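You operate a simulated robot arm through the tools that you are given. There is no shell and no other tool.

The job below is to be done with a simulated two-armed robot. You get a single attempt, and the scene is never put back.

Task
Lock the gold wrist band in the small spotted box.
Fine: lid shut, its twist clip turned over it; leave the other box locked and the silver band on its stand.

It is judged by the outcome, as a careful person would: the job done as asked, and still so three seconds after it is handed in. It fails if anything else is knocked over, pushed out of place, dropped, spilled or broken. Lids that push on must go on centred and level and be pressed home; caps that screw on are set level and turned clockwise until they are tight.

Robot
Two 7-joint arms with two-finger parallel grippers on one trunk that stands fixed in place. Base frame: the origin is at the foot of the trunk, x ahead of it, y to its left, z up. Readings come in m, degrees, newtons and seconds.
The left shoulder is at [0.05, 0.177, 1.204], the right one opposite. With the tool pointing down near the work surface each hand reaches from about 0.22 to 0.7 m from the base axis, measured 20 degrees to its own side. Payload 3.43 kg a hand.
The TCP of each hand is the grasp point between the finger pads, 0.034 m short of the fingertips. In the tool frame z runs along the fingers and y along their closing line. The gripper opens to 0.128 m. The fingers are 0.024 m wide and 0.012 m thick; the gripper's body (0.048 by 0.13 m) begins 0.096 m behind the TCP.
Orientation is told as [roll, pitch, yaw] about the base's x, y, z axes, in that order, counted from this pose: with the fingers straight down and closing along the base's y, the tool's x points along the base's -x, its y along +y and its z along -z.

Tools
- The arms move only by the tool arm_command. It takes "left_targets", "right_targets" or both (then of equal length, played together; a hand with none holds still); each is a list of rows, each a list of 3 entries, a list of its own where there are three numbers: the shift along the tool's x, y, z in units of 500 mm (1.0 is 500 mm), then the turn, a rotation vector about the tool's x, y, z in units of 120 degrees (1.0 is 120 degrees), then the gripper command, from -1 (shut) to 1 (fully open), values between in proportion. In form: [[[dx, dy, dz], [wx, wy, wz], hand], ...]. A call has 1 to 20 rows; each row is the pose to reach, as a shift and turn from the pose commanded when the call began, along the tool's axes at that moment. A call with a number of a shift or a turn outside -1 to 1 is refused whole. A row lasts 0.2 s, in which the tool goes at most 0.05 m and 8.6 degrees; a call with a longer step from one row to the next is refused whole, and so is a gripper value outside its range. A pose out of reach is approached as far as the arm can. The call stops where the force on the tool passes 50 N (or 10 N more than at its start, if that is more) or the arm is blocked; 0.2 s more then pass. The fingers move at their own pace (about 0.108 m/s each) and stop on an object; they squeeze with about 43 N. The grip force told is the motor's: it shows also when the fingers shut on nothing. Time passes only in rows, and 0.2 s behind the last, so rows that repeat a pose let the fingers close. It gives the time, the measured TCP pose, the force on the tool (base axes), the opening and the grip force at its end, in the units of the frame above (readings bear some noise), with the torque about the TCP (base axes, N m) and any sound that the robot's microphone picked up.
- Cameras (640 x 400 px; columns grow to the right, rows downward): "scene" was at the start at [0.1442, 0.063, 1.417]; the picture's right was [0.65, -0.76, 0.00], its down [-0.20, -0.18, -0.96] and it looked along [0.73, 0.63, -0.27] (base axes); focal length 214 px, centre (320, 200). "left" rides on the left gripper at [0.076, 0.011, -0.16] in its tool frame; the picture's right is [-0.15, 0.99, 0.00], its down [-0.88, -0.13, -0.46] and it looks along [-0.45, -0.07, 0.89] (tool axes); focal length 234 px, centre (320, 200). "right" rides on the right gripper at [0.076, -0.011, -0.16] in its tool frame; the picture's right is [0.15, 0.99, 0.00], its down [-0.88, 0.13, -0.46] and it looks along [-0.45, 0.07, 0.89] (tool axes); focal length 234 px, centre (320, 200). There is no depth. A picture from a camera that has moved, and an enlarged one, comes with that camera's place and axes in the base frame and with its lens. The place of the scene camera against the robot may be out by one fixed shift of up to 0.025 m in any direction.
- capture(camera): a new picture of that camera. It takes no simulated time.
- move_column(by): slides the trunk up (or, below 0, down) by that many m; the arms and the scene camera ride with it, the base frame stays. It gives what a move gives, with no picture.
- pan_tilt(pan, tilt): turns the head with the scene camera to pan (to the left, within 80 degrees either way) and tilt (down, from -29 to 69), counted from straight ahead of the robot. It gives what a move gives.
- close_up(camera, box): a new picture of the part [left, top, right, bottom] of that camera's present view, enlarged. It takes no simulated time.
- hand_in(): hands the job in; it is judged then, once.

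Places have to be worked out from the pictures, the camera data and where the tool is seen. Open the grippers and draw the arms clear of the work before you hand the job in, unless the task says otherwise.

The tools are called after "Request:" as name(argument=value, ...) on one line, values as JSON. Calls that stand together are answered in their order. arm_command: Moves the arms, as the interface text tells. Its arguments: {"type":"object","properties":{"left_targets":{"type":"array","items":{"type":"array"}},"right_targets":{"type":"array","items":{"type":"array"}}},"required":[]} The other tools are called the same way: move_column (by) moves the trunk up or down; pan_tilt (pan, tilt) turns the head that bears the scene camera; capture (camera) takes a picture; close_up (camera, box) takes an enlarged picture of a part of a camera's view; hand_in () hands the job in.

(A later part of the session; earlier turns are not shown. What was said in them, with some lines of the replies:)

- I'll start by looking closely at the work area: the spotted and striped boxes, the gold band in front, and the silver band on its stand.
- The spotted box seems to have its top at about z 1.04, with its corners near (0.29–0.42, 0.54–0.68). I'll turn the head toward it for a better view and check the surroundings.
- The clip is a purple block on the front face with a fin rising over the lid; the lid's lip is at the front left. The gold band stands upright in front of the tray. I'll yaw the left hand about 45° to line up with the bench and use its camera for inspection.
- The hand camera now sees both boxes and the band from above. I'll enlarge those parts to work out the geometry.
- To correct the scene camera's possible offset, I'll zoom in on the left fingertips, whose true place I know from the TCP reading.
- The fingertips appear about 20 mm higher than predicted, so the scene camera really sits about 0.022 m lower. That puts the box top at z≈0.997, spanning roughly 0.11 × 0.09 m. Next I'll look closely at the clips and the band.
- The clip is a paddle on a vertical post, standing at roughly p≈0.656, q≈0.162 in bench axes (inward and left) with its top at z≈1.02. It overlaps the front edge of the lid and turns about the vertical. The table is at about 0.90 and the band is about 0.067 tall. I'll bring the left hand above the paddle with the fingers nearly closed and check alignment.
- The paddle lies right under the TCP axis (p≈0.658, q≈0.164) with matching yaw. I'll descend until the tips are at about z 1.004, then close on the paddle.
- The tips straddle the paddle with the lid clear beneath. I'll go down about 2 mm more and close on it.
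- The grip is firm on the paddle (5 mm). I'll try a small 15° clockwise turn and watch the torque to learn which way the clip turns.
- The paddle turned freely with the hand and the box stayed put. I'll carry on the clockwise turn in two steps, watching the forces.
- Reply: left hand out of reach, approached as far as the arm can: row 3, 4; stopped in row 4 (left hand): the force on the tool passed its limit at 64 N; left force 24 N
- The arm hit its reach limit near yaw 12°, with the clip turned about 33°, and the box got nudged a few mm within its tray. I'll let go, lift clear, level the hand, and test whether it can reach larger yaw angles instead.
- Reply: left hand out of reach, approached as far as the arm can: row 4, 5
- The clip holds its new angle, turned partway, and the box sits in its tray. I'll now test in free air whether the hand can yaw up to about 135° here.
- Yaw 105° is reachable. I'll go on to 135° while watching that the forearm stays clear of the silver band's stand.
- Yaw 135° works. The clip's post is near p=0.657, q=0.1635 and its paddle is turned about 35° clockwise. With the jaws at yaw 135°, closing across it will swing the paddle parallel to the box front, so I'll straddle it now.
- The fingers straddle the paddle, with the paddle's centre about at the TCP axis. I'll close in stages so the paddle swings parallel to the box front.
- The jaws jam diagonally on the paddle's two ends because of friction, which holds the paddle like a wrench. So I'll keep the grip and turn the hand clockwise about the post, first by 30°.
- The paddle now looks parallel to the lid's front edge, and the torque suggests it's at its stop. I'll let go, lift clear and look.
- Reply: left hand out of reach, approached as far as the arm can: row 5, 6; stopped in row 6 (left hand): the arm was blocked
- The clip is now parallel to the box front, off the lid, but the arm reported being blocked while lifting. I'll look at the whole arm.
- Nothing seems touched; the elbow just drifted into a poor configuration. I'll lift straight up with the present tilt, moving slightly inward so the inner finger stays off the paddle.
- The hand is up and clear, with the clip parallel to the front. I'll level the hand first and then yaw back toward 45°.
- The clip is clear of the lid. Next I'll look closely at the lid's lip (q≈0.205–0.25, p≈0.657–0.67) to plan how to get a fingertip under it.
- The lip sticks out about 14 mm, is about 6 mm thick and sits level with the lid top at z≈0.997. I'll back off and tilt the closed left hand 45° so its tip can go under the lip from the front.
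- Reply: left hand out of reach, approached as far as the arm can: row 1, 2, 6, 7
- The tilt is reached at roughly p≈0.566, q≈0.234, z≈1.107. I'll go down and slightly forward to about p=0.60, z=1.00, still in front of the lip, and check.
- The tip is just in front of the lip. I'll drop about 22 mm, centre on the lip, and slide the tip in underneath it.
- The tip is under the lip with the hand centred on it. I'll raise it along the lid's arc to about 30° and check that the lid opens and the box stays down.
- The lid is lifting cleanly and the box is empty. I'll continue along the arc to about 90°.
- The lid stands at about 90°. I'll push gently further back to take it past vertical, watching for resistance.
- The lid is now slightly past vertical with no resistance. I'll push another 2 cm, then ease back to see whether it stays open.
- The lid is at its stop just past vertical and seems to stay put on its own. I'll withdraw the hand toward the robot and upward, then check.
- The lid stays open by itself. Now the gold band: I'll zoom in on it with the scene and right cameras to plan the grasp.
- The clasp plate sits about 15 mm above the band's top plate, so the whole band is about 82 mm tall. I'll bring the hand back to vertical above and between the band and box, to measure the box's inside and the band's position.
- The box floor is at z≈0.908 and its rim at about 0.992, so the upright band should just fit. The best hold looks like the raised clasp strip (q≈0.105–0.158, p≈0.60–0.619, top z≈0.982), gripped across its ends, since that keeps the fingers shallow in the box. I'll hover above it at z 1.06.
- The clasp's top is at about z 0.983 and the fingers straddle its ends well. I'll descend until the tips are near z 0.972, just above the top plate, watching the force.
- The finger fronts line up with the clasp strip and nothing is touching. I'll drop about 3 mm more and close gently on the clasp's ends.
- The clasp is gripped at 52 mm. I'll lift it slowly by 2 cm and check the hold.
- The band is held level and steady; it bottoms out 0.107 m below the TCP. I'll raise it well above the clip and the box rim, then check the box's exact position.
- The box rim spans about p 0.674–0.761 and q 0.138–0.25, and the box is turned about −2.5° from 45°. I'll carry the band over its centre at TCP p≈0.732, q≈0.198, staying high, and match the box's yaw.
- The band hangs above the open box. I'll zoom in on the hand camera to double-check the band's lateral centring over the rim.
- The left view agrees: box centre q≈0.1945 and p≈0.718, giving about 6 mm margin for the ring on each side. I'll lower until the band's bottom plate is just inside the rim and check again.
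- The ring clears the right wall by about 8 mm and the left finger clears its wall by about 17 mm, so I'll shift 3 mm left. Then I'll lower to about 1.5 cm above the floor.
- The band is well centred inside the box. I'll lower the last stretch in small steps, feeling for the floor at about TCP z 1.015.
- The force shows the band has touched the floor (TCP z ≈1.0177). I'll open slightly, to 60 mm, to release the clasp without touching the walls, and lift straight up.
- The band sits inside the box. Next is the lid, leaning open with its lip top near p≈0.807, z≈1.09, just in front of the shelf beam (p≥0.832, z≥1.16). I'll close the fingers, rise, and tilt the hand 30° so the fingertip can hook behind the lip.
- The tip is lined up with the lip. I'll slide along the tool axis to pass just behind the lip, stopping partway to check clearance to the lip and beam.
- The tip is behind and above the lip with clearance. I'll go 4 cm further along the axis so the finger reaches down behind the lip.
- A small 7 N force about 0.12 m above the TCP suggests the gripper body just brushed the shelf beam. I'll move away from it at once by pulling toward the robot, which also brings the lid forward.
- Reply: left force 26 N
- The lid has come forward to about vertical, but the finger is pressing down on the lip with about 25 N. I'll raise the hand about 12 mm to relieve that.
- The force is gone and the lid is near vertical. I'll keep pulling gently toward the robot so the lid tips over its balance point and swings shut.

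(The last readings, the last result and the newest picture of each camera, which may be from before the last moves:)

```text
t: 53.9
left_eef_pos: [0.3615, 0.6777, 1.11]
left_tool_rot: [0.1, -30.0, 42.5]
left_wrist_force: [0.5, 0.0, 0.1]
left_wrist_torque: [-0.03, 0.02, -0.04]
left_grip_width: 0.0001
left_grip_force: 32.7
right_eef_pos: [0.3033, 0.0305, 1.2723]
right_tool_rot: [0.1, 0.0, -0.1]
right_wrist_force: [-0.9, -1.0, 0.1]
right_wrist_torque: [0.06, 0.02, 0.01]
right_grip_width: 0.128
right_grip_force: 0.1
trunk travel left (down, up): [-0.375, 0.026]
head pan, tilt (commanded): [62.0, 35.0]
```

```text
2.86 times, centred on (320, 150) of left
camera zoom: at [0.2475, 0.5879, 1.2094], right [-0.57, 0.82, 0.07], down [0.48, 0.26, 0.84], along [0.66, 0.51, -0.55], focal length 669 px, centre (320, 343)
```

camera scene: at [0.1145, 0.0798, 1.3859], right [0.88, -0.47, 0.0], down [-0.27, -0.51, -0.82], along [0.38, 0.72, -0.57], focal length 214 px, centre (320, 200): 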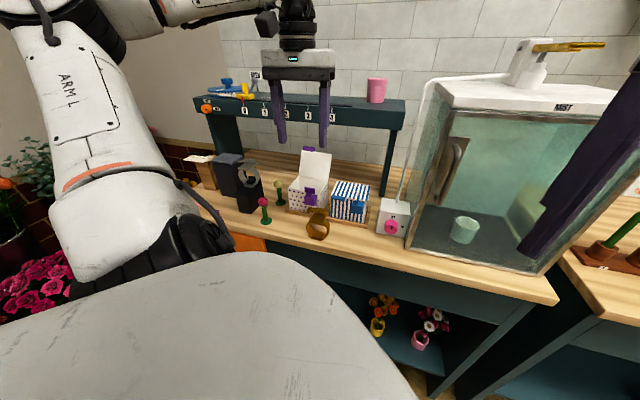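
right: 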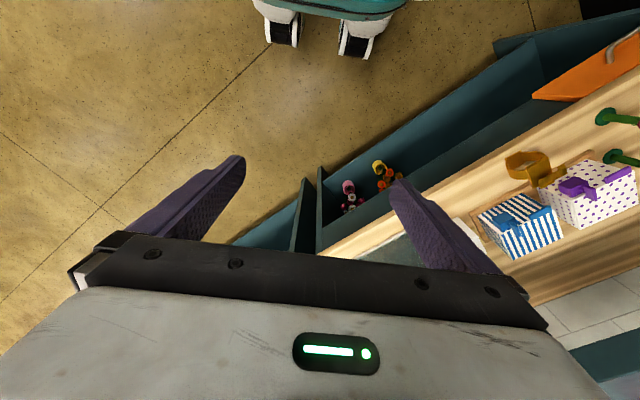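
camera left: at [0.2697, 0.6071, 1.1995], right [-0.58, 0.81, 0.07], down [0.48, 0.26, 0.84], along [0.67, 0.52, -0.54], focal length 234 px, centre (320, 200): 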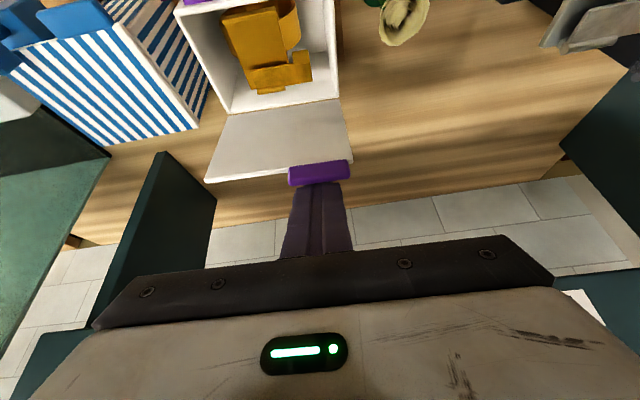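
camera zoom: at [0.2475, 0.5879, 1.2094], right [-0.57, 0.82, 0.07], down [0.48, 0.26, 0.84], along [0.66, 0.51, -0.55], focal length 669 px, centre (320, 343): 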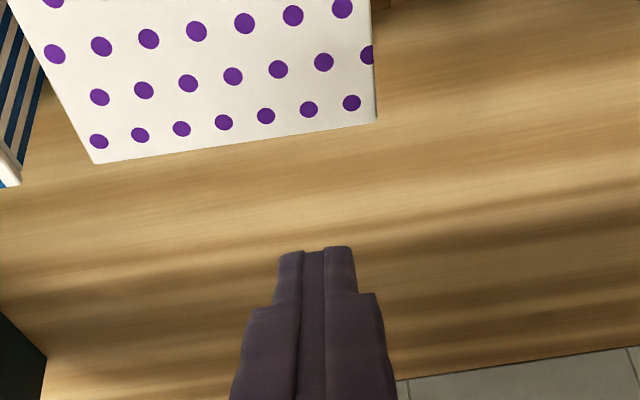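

The lid has swung shut. I'll zoom in to see whether it's fully flush all round.

Request:
close_up(camera="scene", box=[280, 170, 345, 220])

Request:
close_up(camera="right", box=[540, 130, 640, 230])

Request:
capture(camera="scene")

```text
8.00 times, centred on (312, 195) of scene
camera zoom: at [0.1149, 0.08, 1.3859], right [0.88, -0.47, 0.0], down [-0.27, -0.51, -0.82], along [0.38, 0.72, -0.57], focal length 1716 px, centre (380, 240)
```

zoom: 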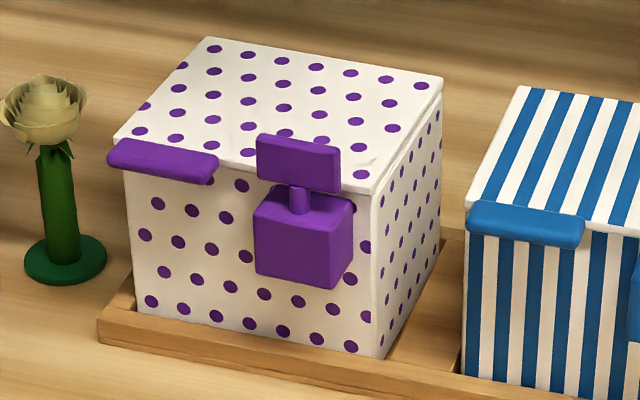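

```text
4.00 times, centred on (590, 180) of right
camera zoom: at [0.2292, 0.0199, 1.4327], right [-0.15, 0.99, 0.0], down [0.88, 0.13, 0.46], along [0.45, 0.07, -0.89], focal length 937 px, centre (-760, 280)
```

zoom: 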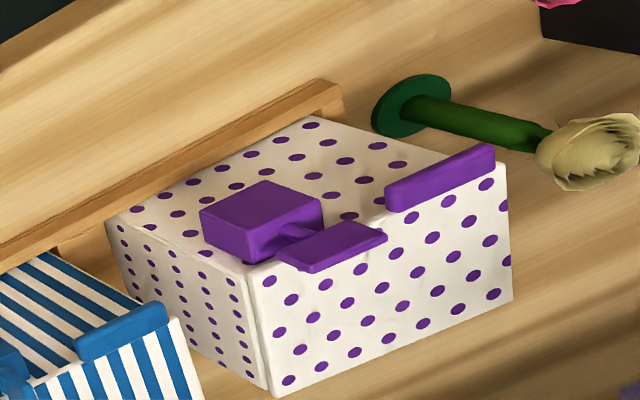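

```text
taken
camera scene: at [0.1149, 0.08, 1.3859], right [0.88, -0.47, 0.0], down [-0.27, -0.51, -0.82], along [0.38, 0.72, -0.57], focal length 214 px, centre (320, 200)
```

scene: 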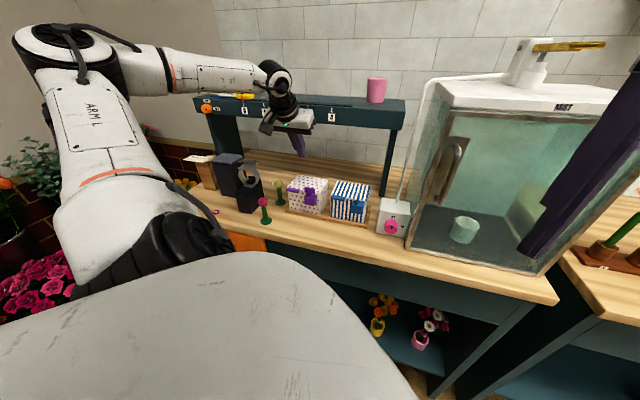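

The lid is down and flush, so the band fits. I'll bring the hand back to vertical in front of the box and look at the clip before turning it over the lid.

Request:
arm_command(left_targets=[[[0.047, -0.03, -0.039], [0, 0.0625, 0], -1], [[0.094, -0.06, -0.078], [0, 0.125, 0], -1], [[0.141, -0.09, -0.116], [0, 0.1875, 0], -1], [[0.188, -0.12, -0.155], [0, 0.25, 0], -1], [[0.188, -0.12, -0.155], [0, 0.25, 0], -1]])

Request:
capture(camera="left")

Request:
close_up(camera="left", box=[260, 110, 420, 230])

```text
t: 55.1
left_eef_pos: [0.3111, 0.5525, 1.1277]
left_tool_rot: [0.0, 0.1, 42.6]
left_wrist_force: [-0.2, -0.5, 0.0]
left_wrist_torque: [-0.02, 0.02, 0.01]
left_grip_width: 0.0
left_grip_force: 33.2
right_eef_pos: [0.3034, 0.0318, 1.273]
right_tool_rot: [0.0, -0.1, 0.0]
right_wrist_force: [0.3, 0.4, 0.8]
right_wrist_torque: [-0.01, 0.01, 0.01]
right_grip_width: 0.1278
right_grip_force: 0.1
trunk travel left (down, up): [-0.375, 0.026]
head pan, tilt (commanded): [62.0, 35.0]
```

```text
taken
camera left: at [0.2487, 0.5113, 1.2887], right [-0.56, 0.83, 0.0], down [0.74, 0.5, 0.46], along [0.38, 0.25, -0.89], focal length 234 px, centre (320, 200)
```

left: 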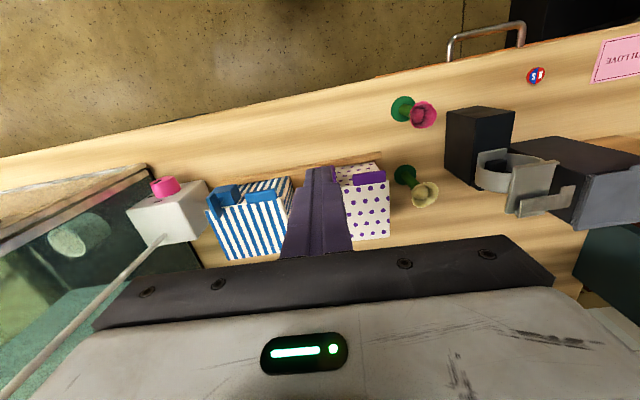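

```text
3.33 times, centred on (340, 170) of left
camera zoom: at [0.2487, 0.5113, 1.2887], right [-0.56, 0.83, 0.0], down [0.74, 0.5, 0.46], along [0.38, 0.25, -0.89], focal length 781 px, centre (253, 300)
```

zoom: 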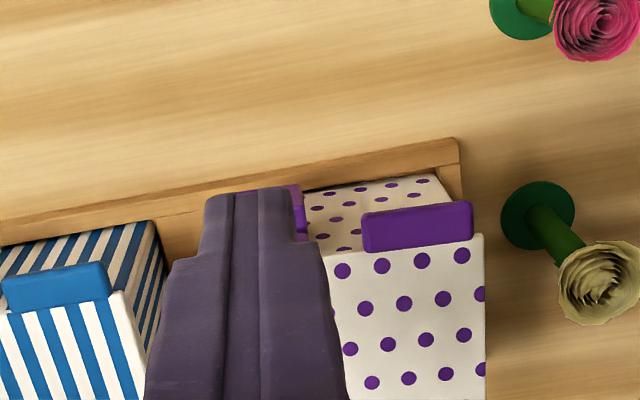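

The fingers hide the clip from this spot. I'll shift the hand 6 cm left to measure the clip.

Request:
arm_command(left_targets=[[[0, 0.06, 0], [0, 0, 0], -1], [[0, 0.12, 0], [0, 0, 0], -1], [[0, 0.12, 0], [0, 0, 0], -1]])

Request:
close_up(camera="left", box=[200, 110, 340, 230])

Request:
close_up(camera="scene", box=[285, 170, 340, 215])

```text
t: 55.9
left_eef_pos: [0.2716, 0.5967, 1.1282]
left_tool_rot: [0.0, -0.1, 42.3]
left_wrist_force: [0.8, 0.3, 1.6]
left_wrist_torque: [0.0, -0.05, 0.01]
left_grip_width: 0.0001
left_grip_force: 32.4
right_eef_pos: [0.3045, 0.0315, 1.2721]
right_tool_rot: [0.1, 0.0, 0.0]
right_wrist_force: [0.1, -0.2, 0.2]
right_wrist_torque: [0.03, -0.01, 0.0]
right_grip_width: 0.1279
right_grip_force: 0.1
trunk travel left (down, up): [-0.375, 0.026]
head pan, tilt (commanded): [62.0, 35.0]
```

```text
3.33 times, centred on (270, 170) of left
camera zoom: at [0.2093, 0.5547, 1.2882], right [-0.56, 0.83, 0.0], down [0.74, 0.5, 0.46], along [0.38, 0.25, -0.89], focal length 781 px, centre (487, 300)
```

zoom: 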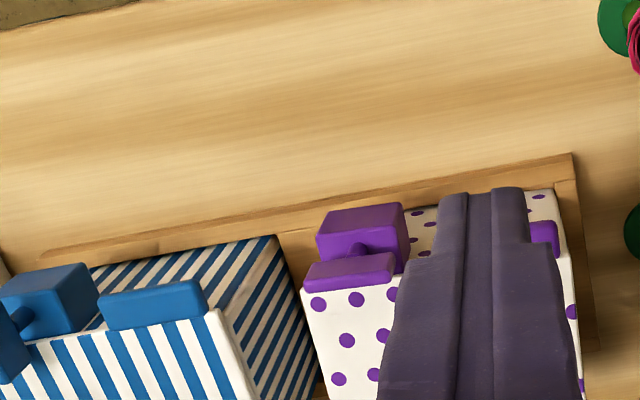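

```text
8.89 times, centred on (312, 192) of scene
camera zoom: at [0.1148, 0.0798, 1.3859], right [0.88, -0.47, 0.0], down [-0.27, -0.51, -0.82], along [0.38, 0.72, -0.57], focal length 1906 px, centre (387, 267)
```

zoom: 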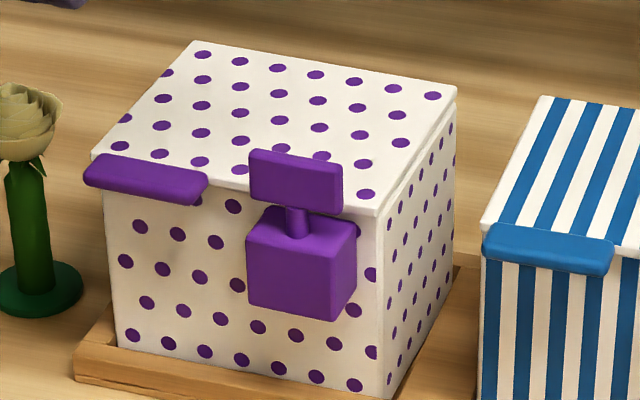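

The clip's post is near p≈0.657, q≈0.167 with the paddle parallel to the front. I'll place the closed fingertip in front of the paddle's right end and push that end inward over the lid, starting with the positioning.

Request:
arm_command(left_targets=[[[-0.021, -0.08, 0], [0, 0, 0], -1], [[-0.0418, -0.1636, 0.03], [0, 0, 0], -1], [[-0.0418, -0.1636, 0.1], [0, 0, 0], -1], [[-0.0418, -0.1636, 0.15], [0, 0, 0], -1], [[-0.0418, -0.1636, 0.176], [0, 0, 0], -1], [[-0.0418, -0.1636, 0.176], [0, 0, 0], -1]])

Request:
close_up(camera="left", box=[250, 110, 410, 230])

Request:
close_up(camera="scene", box=[285, 165, 345, 215])

```text
t: 57.3
left_eef_pos: [0.3435, 0.5511, 1.0398]
left_tool_rot: [0.0, -0.1, 42.5]
left_wrist_force: [0.2, 0.8, 0.1]
left_wrist_torque: [0.01, -0.02, 0.0]
left_grip_width: 0.0
left_grip_force: 33.4
right_eef_pos: [0.3031, 0.0316, 1.2728]
right_tool_rot: [0.2, 0.0, -0.1]
right_wrist_force: [-0.4, 0.6, 0.4]
right_wrist_torque: [0.0, -0.01, -0.01]
right_grip_width: 0.128
right_grip_force: 0.1
trunk travel left (down, up): [-0.375, 0.026]
head pan, tilt (commanded): [62.0, 35.0]
```

```text
3.33 times, centred on (330, 170) of left
camera zoom: at [0.2805, 0.5076, 1.2006], right [-0.56, 0.83, 0.0], down [0.74, 0.5, 0.46], along [0.38, 0.26, -0.89], focal length 781 px, centre (287, 300)
```

zoom: 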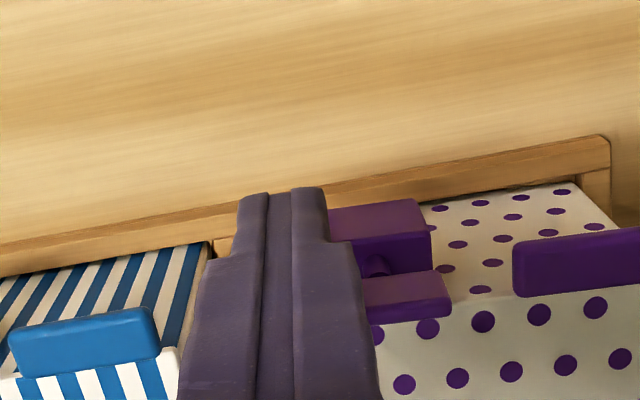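

```text
8.00 times, centred on (315, 190) of scene
camera zoom: at [0.1148, 0.0797, 1.3859], right [0.88, -0.47, 0.0], down [-0.27, -0.51, -0.82], along [0.38, 0.72, -0.57], focal length 1716 px, centre (360, 280)
```

zoom: 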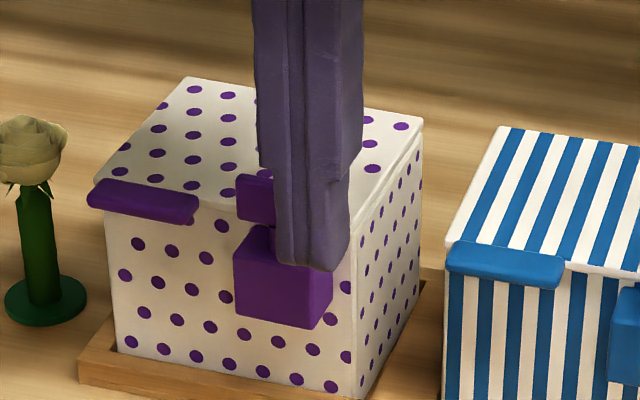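

The fingertip is in front of the paddle's right half. I'll push inward about 22 mm in small steps.

Request:
arm_command(left_targets=[[[-0.012, 0, 0], [0, 0, 0], -1], [[-0.022, 0, 0], [0, 0, 0], -1], [[-0.03, 0, 0], [0, 0, 0], -1], [[-0.038, 0, 0], [0, 0, 0], -1], [[-0.044, 0, 0], [0, 0, 0], -1], [[-0.044, 0, 0], [0, 0, 0], -1]])

Request:
close_up(camera="left", box=[250, 110, 410, 230])

Request:
close_up(camera="scene", box=[285, 165, 345, 215])

```text
t: 58.7
left_eef_pos: [0.3585, 0.5655, 1.0417]
left_tool_rot: [0.0, -0.1, 42.4]
left_wrist_force: [-0.1, -0.3, -0.4]
left_wrist_torque: [-0.02, 0.02, 0.01]
left_grip_width: 0.0001
left_grip_force: 32.7
right_eef_pos: [0.304, 0.0304, 1.2723]
right_tool_rot: [0.1, 0.0, -0.1]
right_wrist_force: [-0.3, -0.8, -0.3]
right_wrist_torque: [0.02, -0.02, -0.01]
right_grip_width: 0.1284
right_grip_force: 0.0
trunk travel left (down, up): [-0.375, 0.026]
head pan, tilt (commanded): [62.0, 35.0]
```

```text
3.33 times, centred on (330, 170) of left
camera zoom: at [0.2967, 0.5224, 1.2011], right [-0.56, 0.83, 0.0], down [0.74, 0.5, 0.46], along [0.38, 0.26, -0.89], focal length 781 px, centre (287, 300)
```

zoom: 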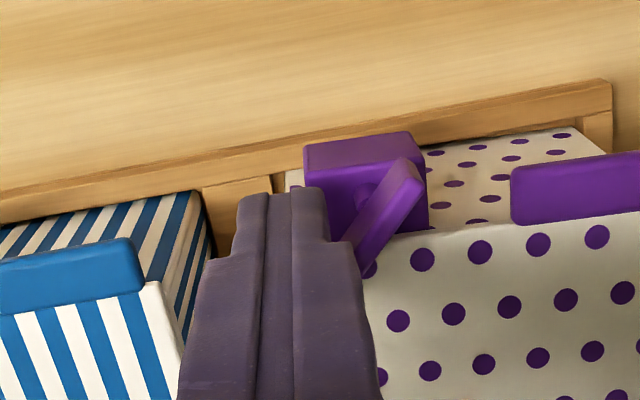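

```text
8.00 times, centred on (315, 190) of scene
camera zoom: at [0.1147, 0.0798, 1.3859], right [0.88, -0.47, 0.0], down [-0.27, -0.51, -0.82], along [0.38, 0.72, -0.57], focal length 1716 px, centre (360, 280)
```

zoom: 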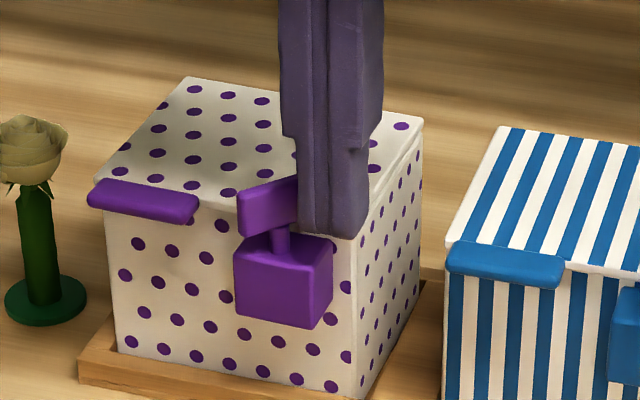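

The paddle has swung about 50° back over the lid. I'll finish by pushing a little further in and then sideways to the left to bring it square across the lid edge.

Request:
arm_command(left_targets=[[[-0.006, 0, 0], [0, 0, 0], -1], [[-0.012, 0.003, 0], [0, 0, 0], -1], [[-0.012, 0.006, 0], [0, 0, 0], -1], [[-0.012, 0.009, 0], [0, 0, 0], -1], [[-0.012, 0.012, 0], [0, 0, 0], -1], [[-0.012, 0.012, 0], [0, 0, 0], -1]])

Request:
close_up(camera="left", box=[250, 110, 410, 230])

Request:
close_up(camera="scene", box=[285, 165, 345, 215])

```text
t: 60.1
left_eef_pos: [0.3594, 0.5723, 1.0419]
left_tool_rot: [0.0, 0.1, 42.5]
left_wrist_force: [1.4, -0.4, -0.5]
left_wrist_torque: [-0.01, -0.02, 0.0]
left_grip_width: 0.0
left_grip_force: 33.0
right_eef_pos: [0.3049, 0.0311, 1.2733]
right_tool_rot: [0.1, 0.0, -0.2]
right_wrist_force: [0.5, -0.2, -0.1]
right_wrist_torque: [0.01, -0.01, 0.01]
right_grip_width: 0.128
right_grip_force: 0.0
trunk travel left (down, up): [-0.375, 0.026]
head pan, tilt (commanded): [62.0, 35.0]
```

```text
3.33 times, centred on (330, 170) of left
camera zoom: at [0.2978, 0.5303, 1.2016], right [-0.56, 0.83, 0.0], down [0.74, 0.5, 0.46], along [0.38, 0.25, -0.89], focal length 781 px, centre (287, 300)
```

zoom: 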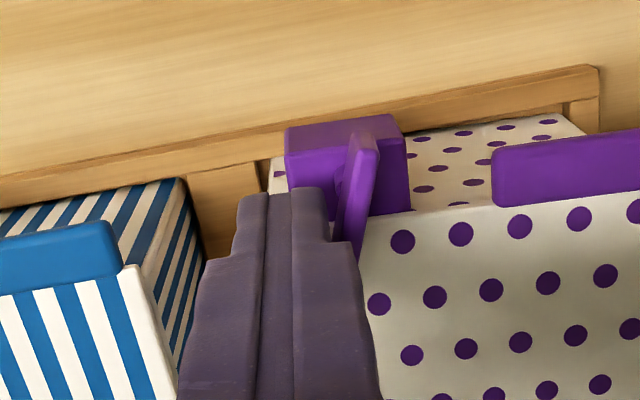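

```text
8.00 times, centred on (315, 190) of scene
camera zoom: at [0.1149, 0.0798, 1.3859], right [0.88, -0.47, 0.0], down [-0.27, -0.51, -0.82], along [0.38, 0.72, -0.57], focal length 1716 px, centre (360, 280)
```

zoom: 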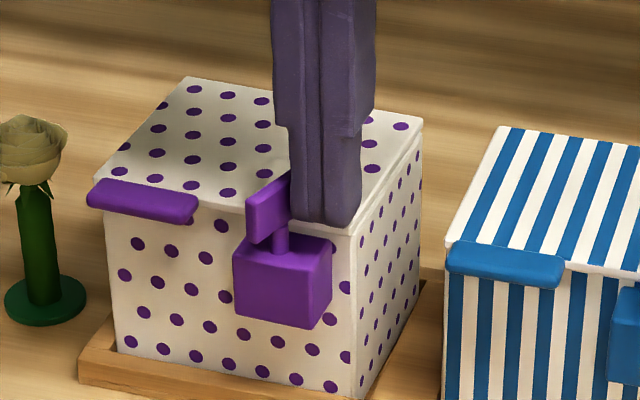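

The paddle is about 20° short of square. I'll push another 5 mm left.

Request:
arm_command(left_targets=[[[0, 0.004, 0], [0, 0, 0], -1], [[0, 0.007, 0], [0, 0, 0], -1], [[0, 0.01, 0], [0, 0, 0], -1], [[0, 0.01, 0], [0, 0, 0], -1]])

Request:
close_up(camera="left", box=[250, 110, 410, 230])

Request:
close_up(camera="scene", box=[285, 165, 345, 215])

```text
t: 61.1
left_eef_pos: [0.3562, 0.576, 1.0406]
left_tool_rot: [-0.1, 0.1, 42.4]
left_wrist_force: [2.0, -3.5, -0.2]
left_wrist_torque: [-0.12, -0.03, -0.02]
left_grip_width: 0.0
left_grip_force: 32.8
right_eef_pos: [0.3034, 0.0305, 1.2724]
right_tool_rot: [0.1, -0.1, 0.0]
right_wrist_force: [0.4, 0.0, -0.3]
right_wrist_torque: [-0.02, 0.01, -0.02]
right_grip_width: 0.1278
right_grip_force: 0.1
trunk travel left (down, up): [-0.375, 0.026]
head pan, tilt (commanded): [62.0, 35.0]
```

```text
3.33 times, centred on (330, 170) of left
camera zoom: at [0.2942, 0.5339, 1.2014], right [-0.56, 0.83, 0.0], down [0.74, 0.5, 0.46], along [0.38, 0.25, -0.89], focal length 781 px, centre (287, 300)
```

zoom: 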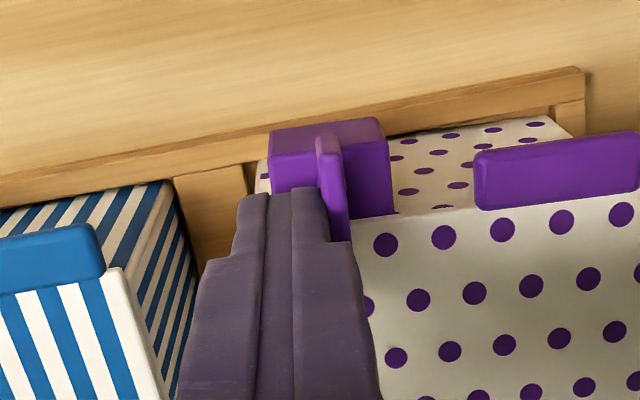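

```text
8.00 times, centred on (315, 190) of scene
camera zoom: at [0.1149, 0.0794, 1.3859], right [0.88, -0.47, 0.0], down [-0.27, -0.51, -0.82], along [0.38, 0.72, -0.57], focal length 1716 px, centre (360, 280)
```

zoom: 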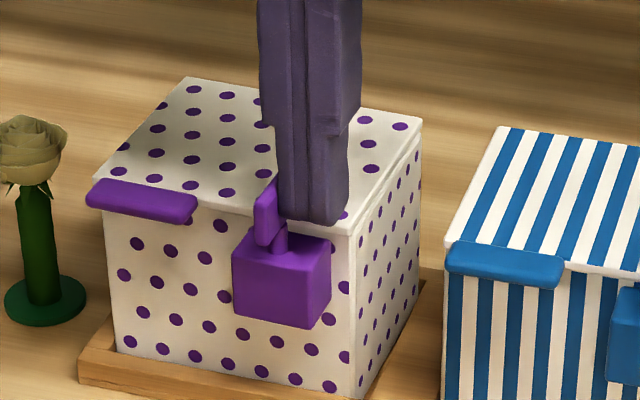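

The paddle now looks square across the lid's edge, with about 4 N of flush contact. I'll move off it sideways, lift away and check.

Request:
arm_command(left_targets=[[[0, -0.012, 0], [0, 0, 0], -1], [[0, -0.024, 0], [0, 0, 0], -1], [[0, -0.024, -0.06], [0, 0, 0], -1], [[0.04, -0.024, -0.14], [0, 0, 0], -1], [[0.08, 0.04, -0.22], [0, 0, 0], -1], [[0.1, 0.1, -0.26], [0, 0, 0], -1], [[0.1, 0.1, -0.26], [0, 0, 0], -1]])

Request:
close_up(camera="left", box=[220, 120, 420, 260])

Request:
close_up(camera="scene", box=[285, 170, 375, 230])

Request:
close_up(camera="right", box=[500, 130, 640, 260])

```text
refused: row 5 steps farther than a row can; nothing moved
```

```text
2.86 times, centred on (320, 190) of left
camera zoom: at [0.2942, 0.5339, 1.2014], right [-0.56, 0.83, 0.0], down [0.74, 0.5, 0.46], along [0.38, 0.25, -0.89], focal length 669 px, centre (320, 229)
```

zoom: 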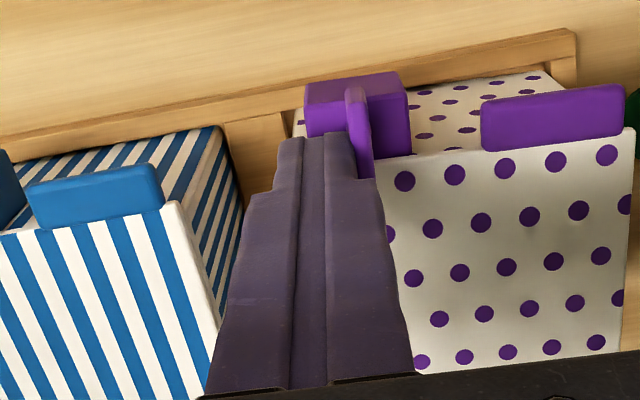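

```text
6.67 times, centred on (330, 200) of scene
camera zoom: at [0.1149, 0.0794, 1.3859], right [0.88, -0.47, 0.0], down [-0.27, -0.51, -0.82], along [0.38, 0.72, -0.57], focal length 1430 px, centre (253, 200)
```

zoom: 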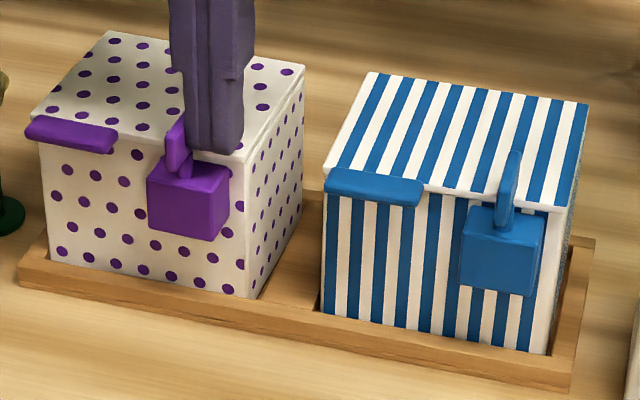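

```text
3.08 times, centred on (570, 195) of right
camera zoom: at [0.2292, 0.0192, 1.4327], right [-0.15, 0.99, 0.0], down [0.88, 0.13, 0.46], along [0.45, 0.07, -0.89], focal length 720 px, centre (-449, 215)
```

zoom: 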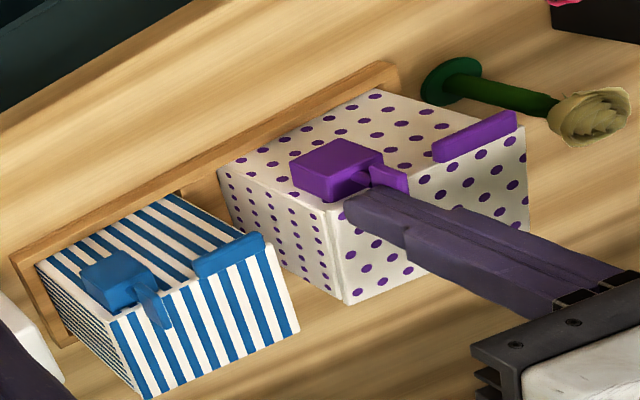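

One row stepped too far and the command was refused, so nothing moved. I'll resend the withdrawal with smaller steps.

Request:
arm_command(left_targets=[[[0, -0.012, 0], [0, 0, 0], -1], [[0, -0.024, 0], [0, 0, 0], -1], [[0, -0.024, -0.06], [0, 0, 0], -1], [[0.02, -0.024, -0.14], [0, 0, 0], -1], [[0.05, 0.0, -0.21], [0, 0, 0], -1], [[0.08, 0.05, -0.25], [0, 0, 0], -1], [[0.1, 0.1, -0.26], [0, 0, 0], -1], [[0.1, 0.1, -0.26], [0, 0, 0], -1]])

Request:
close_up(camera="left", box=[200, 110, 400, 250])

Request:
close_up(camera="scene", box=[285, 170, 375, 230])

Request:
close_up(camera="right", box=[500, 130, 640, 260])

```text
t: 62.9
left_eef_pos: [0.2875, 0.5796, 1.1707]
left_tool_rot: [0.0, 0.0, 42.4]
left_wrist_force: [0.9, -0.2, 0.1]
left_wrist_torque: [0.02, -0.01, 0.01]
left_grip_width: 0.0
left_grip_force: 33.0
right_eef_pos: [0.3034, 0.0299, 1.2717]
right_tool_rot: [0.1, 0.0, -0.1]
right_wrist_force: [0.9, 0.5, 0.1]
right_wrist_torque: [0.03, 0.01, 0.02]
right_grip_width: 0.1278
right_grip_force: 0.0
trunk travel left (down, up): [-0.375, 0.026]
head pan, tilt (commanded): [62.0, 35.0]
```

```text
2.86 times, centred on (300, 180) of left
camera zoom: at [0.2249, 0.5379, 1.331], right [-0.56, 0.83, 0.0], down [0.74, 0.5, 0.46], along [0.38, 0.25, -0.89], focal length 669 px, centre (377, 257)
```

zoom: 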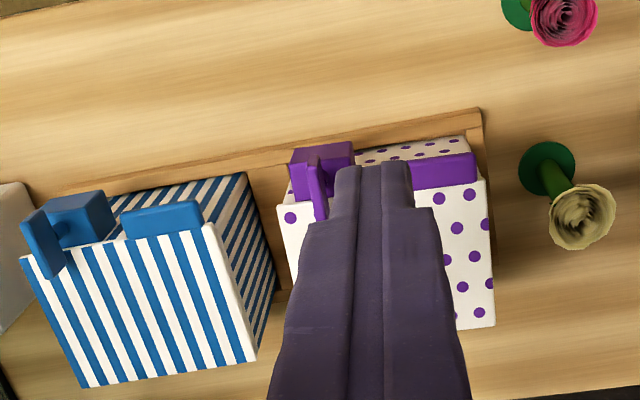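

```text
6.67 times, centred on (330, 200) of scene
camera zoom: at [0.115, 0.0799, 1.3859], right [0.88, -0.47, 0.0], down [-0.27, -0.51, -0.82], along [0.38, 0.72, -0.57], focal length 1430 px, centre (253, 200)
```

zoom: 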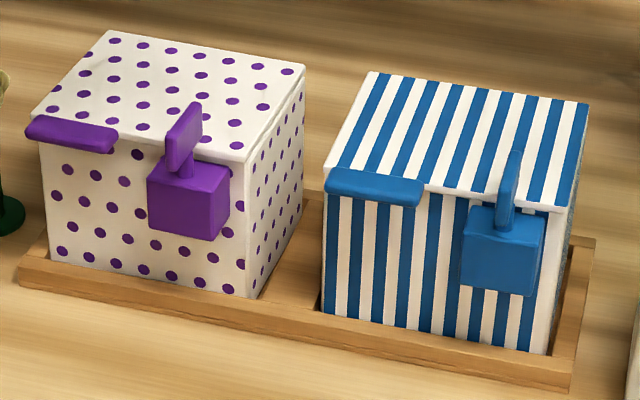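

```text
3.08 times, centred on (570, 195) of right
camera zoom: at [0.2293, 0.0198, 1.4326], right [-0.15, 0.99, 0.0], down [0.88, 0.13, 0.46], along [0.45, 0.07, -0.89], focal length 720 px, centre (-449, 215)
```

zoom: 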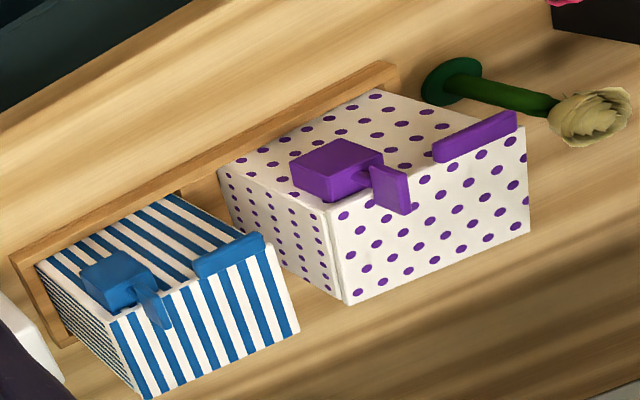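

The clip stands square over the lid again, just like the striped box's. I'll take one more close look at the lid seam and clip, and at the rest of the bench.

Request:
close_up(camera="scene", box=[283, 175, 333, 210])

Request:
close_up(camera="scene", box=[180, 60, 420, 240])

```text
11.43 times, centred on (308, 192) of scene
camera zoom: at [0.115, 0.0799, 1.3859], right [0.88, -0.47, 0.0], down [-0.27, -0.51, -0.82], along [0.38, 0.72, -0.57], focal length 2451 px, centre (457, 286)
```

zoom: 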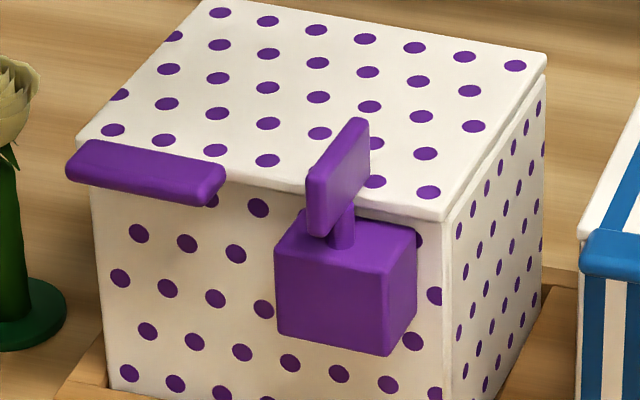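

```text
2.22 times, centred on (300, 150) of scene
camera zoom: at [0.115, 0.0799, 1.3859], right [0.88, -0.47, 0.0], down [-0.27, -0.51, -0.82], along [0.38, 0.72, -0.57], focal length 477 px, centre (364, 311)
```

zoom: 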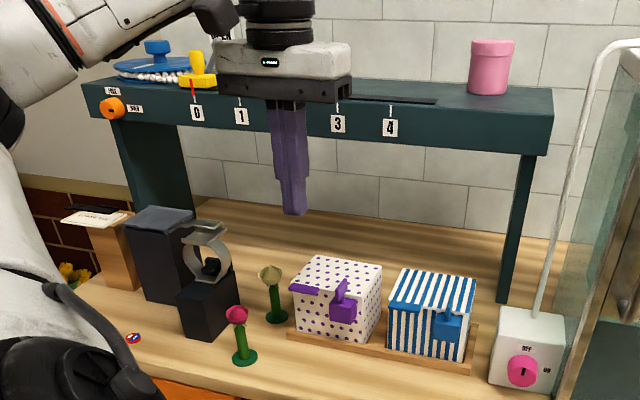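

The lid is flush, the clip matches its original locked pose, and the silver band, roses, striped box and shelf items are all in place. I'll raise the left arm, open the gripper and draw back toward its starting pose.

Request:
arm_command(left_targets=[[[0, 0, -0.08], [0, 0, 0], -1], [[0, 0, -0.16], [0, 0, 0], -1], [[0, 0, -0.24], [0, 0, 0], -1], [[0.05, -0.054, -0.26], [0, 0, 0.06], -0.5], [[0.1, -0.108, -0.28], [0, 0, 0.12], 0], [[0.15, -0.162, -0.3], [0, 0, 0.18], 0.5], [[0.2, -0.216, -0.32], [0, 0, 0.24], 1], [[0.25, -0.27, -0.33], [0, 0, 0.3], 1], [[0.297, -0.325, -0.34], [0, 0, 0.353], 1], [[0.297, -0.325, -0.34], [0, 0, 0.353], 1]])

Request:
capture(camera="scene")

Request:
capture(camera="left")

```text
t: 65.1
left_eef_pos: [0.2861, 0.3591, 1.3409]
left_tool_rot: [0.1, -0.1, 0.0]
left_wrist_force: [0.6, 0.5, 0.1]
left_wrist_torque: [0.0, -0.01, 0.05]
left_grip_width: 0.128
left_grip_force: 0.0
right_eef_pos: [0.3047, 0.032, 1.2746]
right_tool_rot: [0.1, -0.1, -0.1]
right_wrist_force: [0.2, 0.1, 0.6]
right_wrist_torque: [-0.02, 0.0, 0.02]
right_grip_width: 0.128
right_grip_force: 0.0
trunk travel left (down, up): [-0.375, 0.026]
head pan, tilt (commanded): [62.0, 35.0]
```

```text
taken
camera scene: at [0.1146, 0.0802, 1.3859], right [0.88, -0.47, 0.0], down [-0.27, -0.51, -0.82], along [0.38, 0.72, -0.57], focal length 214 px, centre (320, 200)
```

scene: 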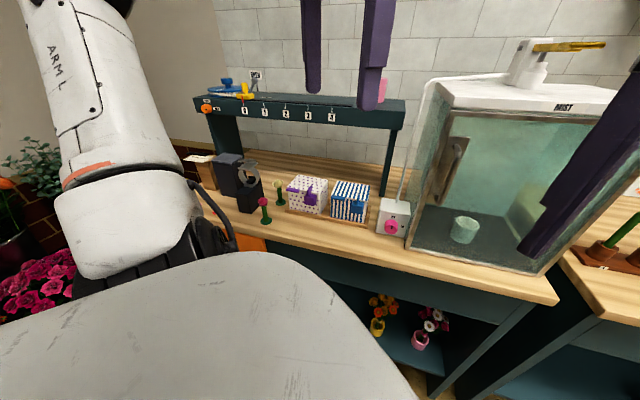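

```text
taken
camera left: at [0.211, 0.3714, 1.5008], right [0.15, 0.99, 0.0], down [0.88, -0.13, 0.46], along [0.45, -0.07, -0.89], focal length 234 px, centre (320, 200)
```

left: 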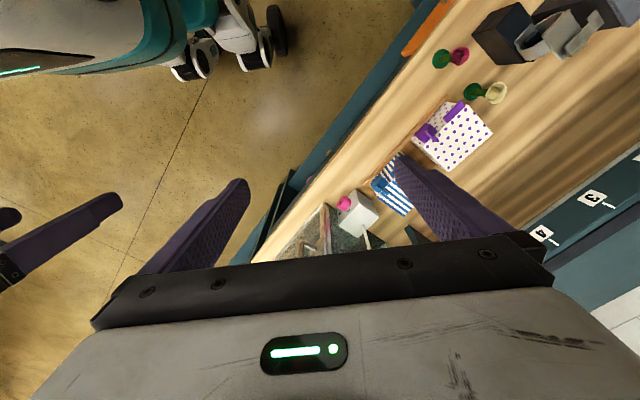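

Both arms are clear with the grippers open. One last zoom to confirm the final state before handing in.

Request:
close_up(camera="scene", box=[190, 130, 400, 250])

Request:
close_up(camera="left", box=[380, 60, 520, 190])

```text
3.05 times, centred on (295, 190) of scene
camera zoom: at [0.1146, 0.0802, 1.3859], right [0.88, -0.47, 0.0], down [-0.27, -0.51, -0.82], along [0.38, 0.72, -0.57], focal length 654 px, centre (396, 230)
```

zoom: 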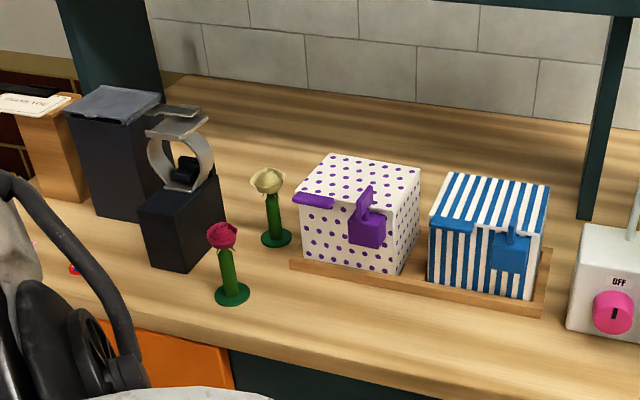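

```text
3.08 times, centred on (450, 125) of left
camera zoom: at [0.211, 0.3714, 1.5008], right [0.15, 0.99, 0.0], down [0.88, -0.13, 0.46], along [0.45, -0.07, -0.89], focal length 720 px, centre (-80, 431)
```

zoom: 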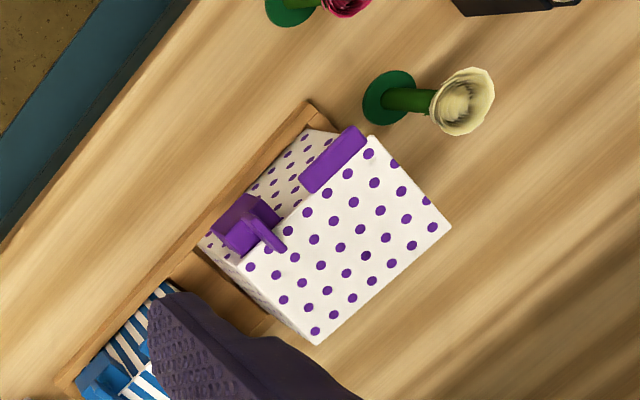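

The gold band is in the spotted box, the lid is flush, and the clip is turned over the lid. The striped box is still locked, the silver band is on its stand, and nothing else has been disturbed. Handing in.

Request:
hand_in()

```text
The job is handed in.
```

The gold wrist band is locked in the spotted box: the lid is flush and its twist clip is turned back over it. The job is handed in, but no verdict came back.

- **Other items:** in the last pictures the striped box is still locked, the silver band is on its stand, and the roses and the items in view on the shelf are where they were.
- **Spotted box:** it shifted a few millimetres and turned about 2.5° while I worked the clip and lid. It is still in its tray.
- **Shelf beam:** the left gripper lightly brushed the beam behind the boxes (about 7 N) while I was closing the lid. I saw nothing move.
- **Clip angle:** I estimate the clip is within about 3–5° of square to the box front, close to how it stood at the start.

Both grippers are open and the arms are clear of the bench.
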